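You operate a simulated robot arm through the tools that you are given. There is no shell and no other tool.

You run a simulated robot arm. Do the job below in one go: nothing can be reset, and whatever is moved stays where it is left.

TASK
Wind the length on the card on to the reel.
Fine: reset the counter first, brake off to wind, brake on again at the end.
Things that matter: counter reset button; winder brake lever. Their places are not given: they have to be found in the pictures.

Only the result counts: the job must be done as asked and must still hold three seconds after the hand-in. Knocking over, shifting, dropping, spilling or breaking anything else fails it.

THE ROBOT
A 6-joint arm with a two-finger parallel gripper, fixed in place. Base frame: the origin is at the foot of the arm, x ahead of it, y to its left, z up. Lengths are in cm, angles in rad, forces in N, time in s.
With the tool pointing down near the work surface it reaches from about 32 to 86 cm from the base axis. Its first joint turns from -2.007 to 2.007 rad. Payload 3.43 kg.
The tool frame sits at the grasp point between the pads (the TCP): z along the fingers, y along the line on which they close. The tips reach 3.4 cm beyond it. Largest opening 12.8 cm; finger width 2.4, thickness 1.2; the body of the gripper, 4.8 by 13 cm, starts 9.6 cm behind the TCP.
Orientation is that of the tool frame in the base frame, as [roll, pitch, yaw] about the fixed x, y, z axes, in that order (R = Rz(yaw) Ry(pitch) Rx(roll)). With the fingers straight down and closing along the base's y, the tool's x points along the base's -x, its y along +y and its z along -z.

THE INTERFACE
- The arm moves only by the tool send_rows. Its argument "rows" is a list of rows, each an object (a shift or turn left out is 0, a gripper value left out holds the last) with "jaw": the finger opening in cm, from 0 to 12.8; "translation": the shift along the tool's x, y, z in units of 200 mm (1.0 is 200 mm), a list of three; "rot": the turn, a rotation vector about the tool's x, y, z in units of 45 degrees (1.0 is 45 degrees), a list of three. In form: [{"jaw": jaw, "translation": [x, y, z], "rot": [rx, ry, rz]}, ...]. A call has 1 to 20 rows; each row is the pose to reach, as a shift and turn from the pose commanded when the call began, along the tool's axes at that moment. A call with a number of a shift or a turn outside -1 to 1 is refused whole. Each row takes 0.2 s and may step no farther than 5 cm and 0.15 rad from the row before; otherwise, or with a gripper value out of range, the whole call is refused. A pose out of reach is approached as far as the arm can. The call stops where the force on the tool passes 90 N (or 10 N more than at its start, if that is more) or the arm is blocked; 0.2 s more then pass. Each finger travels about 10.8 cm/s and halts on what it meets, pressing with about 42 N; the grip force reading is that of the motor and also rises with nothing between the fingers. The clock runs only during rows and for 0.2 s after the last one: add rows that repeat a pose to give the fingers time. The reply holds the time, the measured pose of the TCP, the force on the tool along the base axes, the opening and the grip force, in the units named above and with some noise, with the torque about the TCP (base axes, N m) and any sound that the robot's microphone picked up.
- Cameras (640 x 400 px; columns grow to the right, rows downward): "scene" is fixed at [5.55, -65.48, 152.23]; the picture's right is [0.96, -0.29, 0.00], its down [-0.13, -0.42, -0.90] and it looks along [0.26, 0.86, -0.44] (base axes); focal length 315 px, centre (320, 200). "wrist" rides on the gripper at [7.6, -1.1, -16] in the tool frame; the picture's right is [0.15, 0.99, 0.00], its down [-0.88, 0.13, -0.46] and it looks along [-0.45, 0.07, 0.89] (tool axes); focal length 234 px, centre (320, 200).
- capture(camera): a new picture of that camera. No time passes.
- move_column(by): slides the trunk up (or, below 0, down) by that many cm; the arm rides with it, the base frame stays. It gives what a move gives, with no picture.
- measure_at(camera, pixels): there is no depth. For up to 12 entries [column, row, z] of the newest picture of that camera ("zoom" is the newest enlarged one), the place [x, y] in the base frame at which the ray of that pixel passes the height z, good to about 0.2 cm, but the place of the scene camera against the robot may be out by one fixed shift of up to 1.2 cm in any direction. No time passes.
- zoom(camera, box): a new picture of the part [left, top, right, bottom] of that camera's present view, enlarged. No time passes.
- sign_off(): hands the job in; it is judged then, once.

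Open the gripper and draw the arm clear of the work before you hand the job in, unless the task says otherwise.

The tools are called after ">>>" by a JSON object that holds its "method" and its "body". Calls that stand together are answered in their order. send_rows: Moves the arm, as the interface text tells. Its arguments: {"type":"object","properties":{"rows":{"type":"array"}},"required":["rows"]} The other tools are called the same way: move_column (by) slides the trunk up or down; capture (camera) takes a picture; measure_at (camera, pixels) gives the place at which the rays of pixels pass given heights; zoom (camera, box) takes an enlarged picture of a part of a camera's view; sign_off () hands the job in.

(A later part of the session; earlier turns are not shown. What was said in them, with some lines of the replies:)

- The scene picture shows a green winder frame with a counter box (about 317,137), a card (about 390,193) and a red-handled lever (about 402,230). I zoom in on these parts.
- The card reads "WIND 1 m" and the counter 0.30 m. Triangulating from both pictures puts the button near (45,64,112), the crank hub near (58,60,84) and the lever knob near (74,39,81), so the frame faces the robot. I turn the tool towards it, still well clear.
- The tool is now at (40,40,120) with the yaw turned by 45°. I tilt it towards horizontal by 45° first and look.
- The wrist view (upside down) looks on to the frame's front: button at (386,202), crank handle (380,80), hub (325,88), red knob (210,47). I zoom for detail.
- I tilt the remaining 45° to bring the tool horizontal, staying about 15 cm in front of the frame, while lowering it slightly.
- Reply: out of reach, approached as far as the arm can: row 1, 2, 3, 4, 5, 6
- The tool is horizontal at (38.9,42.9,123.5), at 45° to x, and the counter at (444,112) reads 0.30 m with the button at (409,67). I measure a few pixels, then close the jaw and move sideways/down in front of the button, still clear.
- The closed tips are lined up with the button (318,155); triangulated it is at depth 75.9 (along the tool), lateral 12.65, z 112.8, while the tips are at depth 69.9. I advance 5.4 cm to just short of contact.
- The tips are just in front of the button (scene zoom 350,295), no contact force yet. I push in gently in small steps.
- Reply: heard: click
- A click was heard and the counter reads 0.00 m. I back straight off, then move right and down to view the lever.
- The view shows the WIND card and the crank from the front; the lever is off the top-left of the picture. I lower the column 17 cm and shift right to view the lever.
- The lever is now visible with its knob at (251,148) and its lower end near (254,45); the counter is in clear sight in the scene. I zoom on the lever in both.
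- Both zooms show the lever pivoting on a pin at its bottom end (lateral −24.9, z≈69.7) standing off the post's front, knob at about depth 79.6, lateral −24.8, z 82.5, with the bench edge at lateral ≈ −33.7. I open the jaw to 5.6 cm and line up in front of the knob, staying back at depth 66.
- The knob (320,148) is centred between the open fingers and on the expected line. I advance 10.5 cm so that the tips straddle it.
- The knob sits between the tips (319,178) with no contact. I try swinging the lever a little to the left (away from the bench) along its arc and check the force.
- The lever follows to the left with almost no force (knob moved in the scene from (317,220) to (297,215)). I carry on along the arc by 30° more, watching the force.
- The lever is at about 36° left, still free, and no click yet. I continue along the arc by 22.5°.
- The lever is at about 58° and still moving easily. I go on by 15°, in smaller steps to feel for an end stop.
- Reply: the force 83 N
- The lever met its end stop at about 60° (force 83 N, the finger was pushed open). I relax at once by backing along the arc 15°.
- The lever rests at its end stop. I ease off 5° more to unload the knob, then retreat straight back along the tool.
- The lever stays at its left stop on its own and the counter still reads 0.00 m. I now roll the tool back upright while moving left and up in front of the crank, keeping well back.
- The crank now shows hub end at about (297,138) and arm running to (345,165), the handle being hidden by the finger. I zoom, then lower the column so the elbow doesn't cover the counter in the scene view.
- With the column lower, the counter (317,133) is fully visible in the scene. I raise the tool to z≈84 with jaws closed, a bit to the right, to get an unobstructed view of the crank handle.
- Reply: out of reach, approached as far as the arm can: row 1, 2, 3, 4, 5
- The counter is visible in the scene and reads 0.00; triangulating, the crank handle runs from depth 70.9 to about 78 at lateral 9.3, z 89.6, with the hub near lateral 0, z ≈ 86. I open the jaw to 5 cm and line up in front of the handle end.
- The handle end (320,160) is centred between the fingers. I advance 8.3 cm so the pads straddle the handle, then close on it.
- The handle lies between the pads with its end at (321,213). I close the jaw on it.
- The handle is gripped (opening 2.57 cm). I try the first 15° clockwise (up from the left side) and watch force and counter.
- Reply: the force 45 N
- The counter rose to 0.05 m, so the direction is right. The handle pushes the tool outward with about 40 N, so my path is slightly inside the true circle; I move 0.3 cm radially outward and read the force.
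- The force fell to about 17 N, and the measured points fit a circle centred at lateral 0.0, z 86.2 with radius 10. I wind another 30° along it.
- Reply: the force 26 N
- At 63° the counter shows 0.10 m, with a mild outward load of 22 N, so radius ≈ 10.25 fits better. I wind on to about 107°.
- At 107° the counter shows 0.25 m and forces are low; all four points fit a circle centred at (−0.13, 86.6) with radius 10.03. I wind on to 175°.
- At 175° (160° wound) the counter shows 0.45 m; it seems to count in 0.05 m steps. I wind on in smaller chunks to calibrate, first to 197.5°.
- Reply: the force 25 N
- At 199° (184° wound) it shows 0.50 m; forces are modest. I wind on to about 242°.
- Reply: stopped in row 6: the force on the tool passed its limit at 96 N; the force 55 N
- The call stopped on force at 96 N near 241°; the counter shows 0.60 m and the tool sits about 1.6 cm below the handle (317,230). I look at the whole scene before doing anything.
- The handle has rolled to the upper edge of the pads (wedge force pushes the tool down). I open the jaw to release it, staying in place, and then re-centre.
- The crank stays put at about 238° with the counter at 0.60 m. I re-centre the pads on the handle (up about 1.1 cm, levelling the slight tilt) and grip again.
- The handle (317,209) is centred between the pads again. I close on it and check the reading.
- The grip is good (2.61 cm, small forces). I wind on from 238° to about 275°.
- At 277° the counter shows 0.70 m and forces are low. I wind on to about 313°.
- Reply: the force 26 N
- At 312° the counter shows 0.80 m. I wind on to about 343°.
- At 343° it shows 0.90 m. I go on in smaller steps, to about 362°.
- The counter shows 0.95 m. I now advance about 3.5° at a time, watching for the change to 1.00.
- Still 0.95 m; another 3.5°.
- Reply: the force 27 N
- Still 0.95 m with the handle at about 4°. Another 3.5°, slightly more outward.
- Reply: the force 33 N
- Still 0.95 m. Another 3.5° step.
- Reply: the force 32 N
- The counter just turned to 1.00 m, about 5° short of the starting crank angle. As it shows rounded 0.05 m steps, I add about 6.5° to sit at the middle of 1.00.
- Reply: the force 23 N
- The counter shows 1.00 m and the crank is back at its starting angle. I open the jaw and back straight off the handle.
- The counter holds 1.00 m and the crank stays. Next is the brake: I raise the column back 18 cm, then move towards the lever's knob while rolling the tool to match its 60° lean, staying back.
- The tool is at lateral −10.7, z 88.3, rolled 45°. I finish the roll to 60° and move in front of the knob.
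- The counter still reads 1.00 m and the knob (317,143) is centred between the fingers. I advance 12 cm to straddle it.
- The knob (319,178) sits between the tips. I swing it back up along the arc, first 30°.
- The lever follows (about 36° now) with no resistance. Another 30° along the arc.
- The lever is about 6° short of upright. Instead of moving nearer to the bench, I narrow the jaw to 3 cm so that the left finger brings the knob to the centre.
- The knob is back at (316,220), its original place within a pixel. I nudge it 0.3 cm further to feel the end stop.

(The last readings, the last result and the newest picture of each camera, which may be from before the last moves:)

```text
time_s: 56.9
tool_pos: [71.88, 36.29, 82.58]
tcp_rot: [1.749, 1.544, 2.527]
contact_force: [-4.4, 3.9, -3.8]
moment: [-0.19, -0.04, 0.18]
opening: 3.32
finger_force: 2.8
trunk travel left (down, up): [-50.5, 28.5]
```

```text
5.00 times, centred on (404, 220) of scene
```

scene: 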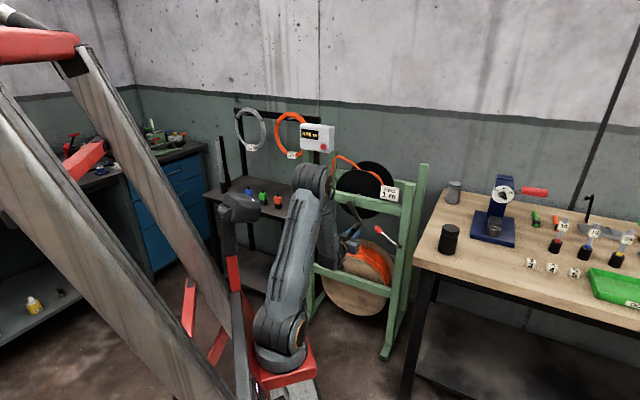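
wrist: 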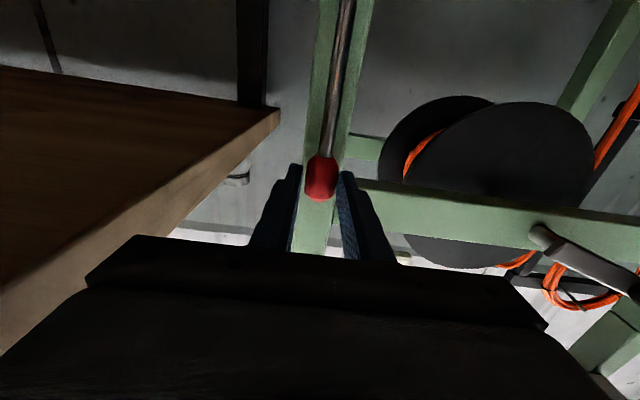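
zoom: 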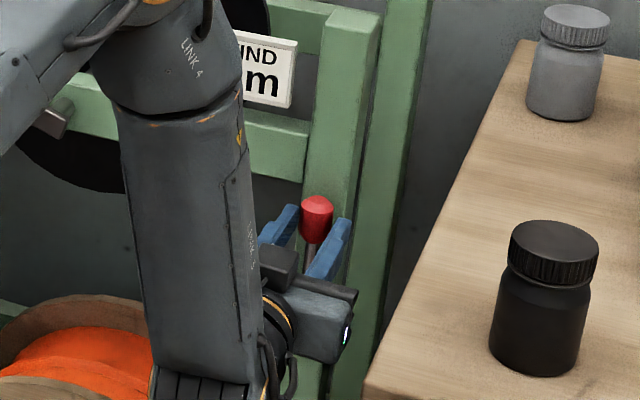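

The finger yields (opening 3.32, 7 N): the lever is against its upright stop, brake on. I ease back, open the jaw and retreat straight.

>>> {"method": "send_rows", "body": {"rows": [{"jaw": 3.6, "translation": [0, 0.012, 0], "rot": [0, 0, -0.03]}, {"jaw": 5.4, "translation": [0, 0.012, 0], "rot": [0, 0, -0.03]}, {"jaw": 5.4, "translation": [0, 0.012, 0], "rot": [0, 0, -0.03]}, {"jaw": 5.4, "translation": [0, 0.012, -0.15], "rot": [0, 0, -0.03]}, {"jaw": 5.4, "translation": [0, 0.012, -0.35], "rot": [0, 0, -0.03]}, {"jaw": 5.4, "translation": [0, 0.012, -0.55], "rot": [0, 0, -0.03]}, {"jaw": 5.4, "translation": [0, 0.012, -0.7], "rot": [0, 0, -0.03]}]}}

>>> {"method": "capture", "body": {"camera": "scene"}}

>>> {"method": "zoom", "body": {"camera": "scene", "box": [340, 180, 468, 260]}}

>>> {"method": "capture", "body": {"camera": "wrist"}}

```text
time_s: 58.5
tool_pos: [61.51, 26.55, 82.83]
tcp_rot: [2.214, 1.567, 2.988]
contact_force: [-0.8, -0.3, -1.1]
moment: [0.03, 0.01, 0.02]
opening: 5.42
finger_force: 0.0
trunk travel left (down, up): [-50.5, 28.5]
```

```text
taken
```

scene: 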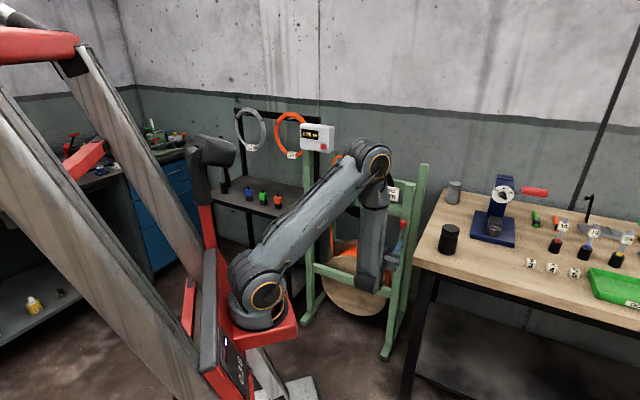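

```text
5.00 times, centred on (404, 220) of scene
```

zoom: 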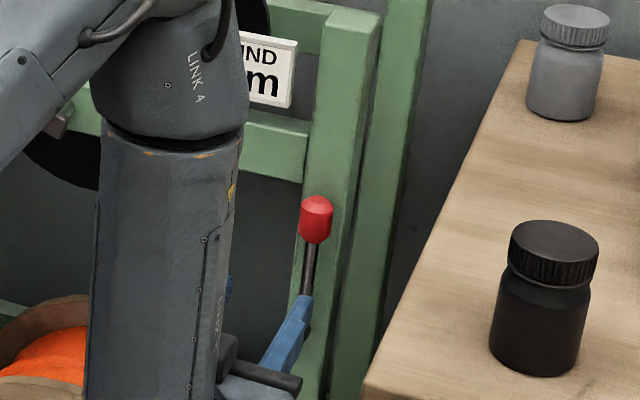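

```text
taken
```

wrist: 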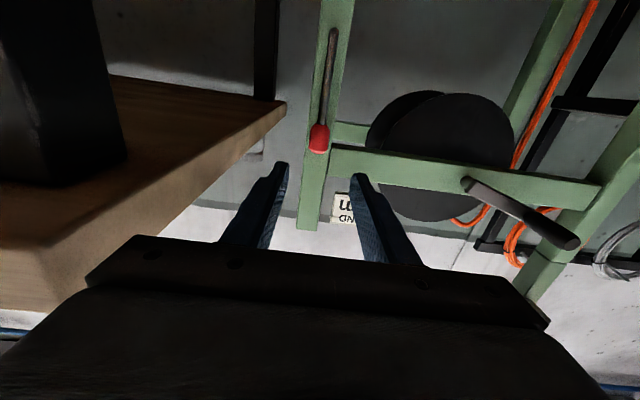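

The lever stands where it was at the start. I move left and back a little more, open fully and check the whole winder.

>>> {"method": "send_rows", "body": {"rows": [{"jaw": 8, "translation": [0, 0.15, 0]}, {"jaw": 12, "translation": [0, 0.35, 0]}, {"jaw": 12.8, "translation": [0, 0.55, 0]}, {"jaw": 12.8, "translation": [0, 0.75, 0]}, {"jaw": 12.8, "translation": [0, 0.95, 0]}]}}

>>> {"method": "zoom", "body": {"camera": "scene", "box": [280, 110, 440, 280]}}

>>> {"method": "zoom", "body": {"camera": "scene", "box": [280, 110, 360, 160]}}

>>> {"method": "capture", "body": {"camera": "wrist"}}

```text
time_s: 59.7
tool_pos: [48.48, 40.0, 82.55]
tcp_rot: [2.13, 1.566, 2.906]
contact_force: [0.5, -0.3, -0.2]
moment: [0.01, -0.01, 0.04]
opening: 12.8
finger_force: 0.0
trunk travel left (down, up): [-50.5, 28.5]
```

```text
2.35 times, centred on (360, 195) of scene
```

zoom: 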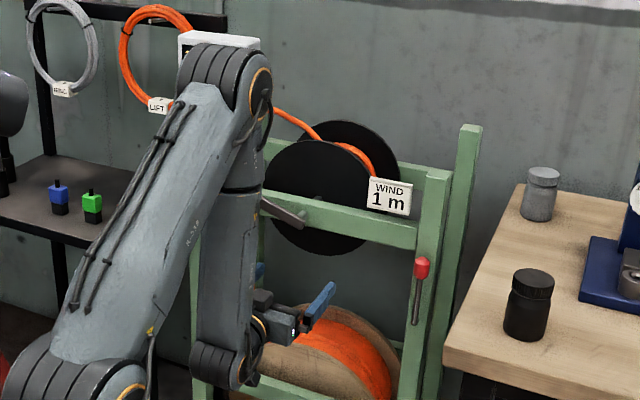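

```text
8.00 times, centred on (320, 135) of scene
```

zoom: 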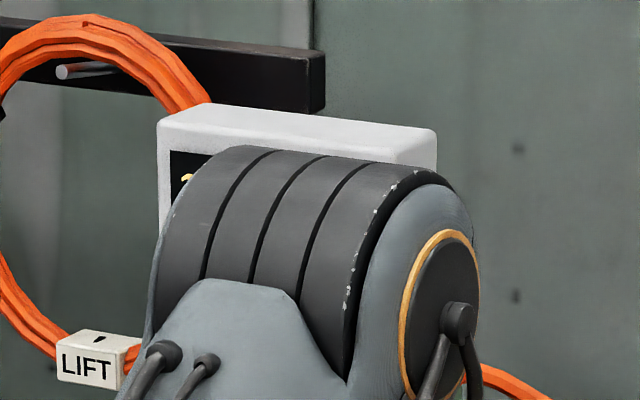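

```text
taken
```

wrist: 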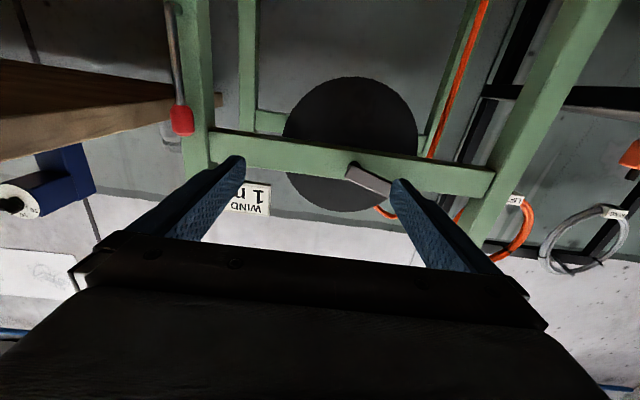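

The elbow hides the counter now; I lower the column 16 cm (a place used before) to read it one last time.

>>> {"method": "move_column", "body": {"by": -16}}

>>> {"method": "zoom", "body": {"camera": "scene", "box": [280, 110, 440, 280]}}

>>> {"method": "zoom", "body": {"camera": "scene", "box": [280, 110, 360, 160]}}

```text
time_s: 61.5
tool_pos: [48.51, 40.15, 66.9]
tcp_rot: [2.258, 1.564, 3.034]
contact_force: [0.6, -0.4, -0.6]
moment: [0.01, 0.05, 0.01]
opening: 12.8
finger_force: 0.0
trunk travel left (down, up): [-34.5, 44.5]
```

```text
2.35 times, centred on (360, 195) of scene
```

zoom: 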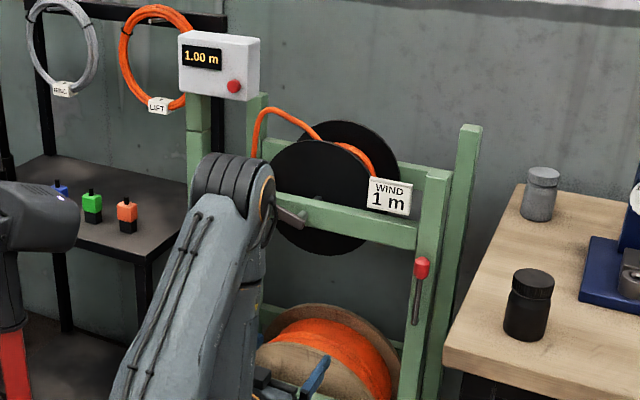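

```text
8.00 times, centred on (320, 135) of scene
```

zoom: 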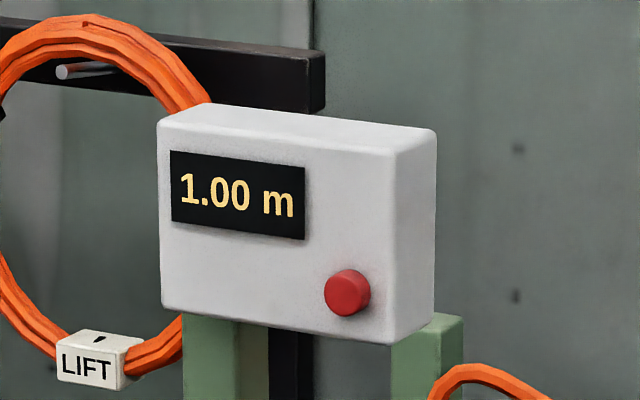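

The counter reads 1.00 m, the lever is upright again with the brake on, and the gripper is open and clear of the winder. I hand the job in.

>>> {"method": "sign_off", "body": {}}

```text
The job is handed in.
```

The job is done and handed in. One metre of cord, the length on the card, is wound on to the reel, and the brake is on again.

- **Counter:** it read 0.30 m at the start. I pressed the reset button, heard a click and saw 0.00 m. It read 1.00 m at the end. It appears to count in rounded 0.05 m steps, so I turned the crank about 6.5° past where 1.00 first showed. That brought the crank back to about its starting angle, roughly one full turn.
- **Brake:** I swung the lever left to its end stop to wind, then back upright against its other stop. It stands where it was at the start. I took upright as "on" because that is how I found it, and I didn't test it.
- **Forces:** two moments were hard on the tool. The lever met its end stop at about 83 N. The winding stopped once at 96 N when the handle slipped to the edge of the pads, so I let go and gripped it again. The pictures show nothing shifted or knocked over.
- **Arm:** the gripper is open and about 15 cm clear of the front of the winder.
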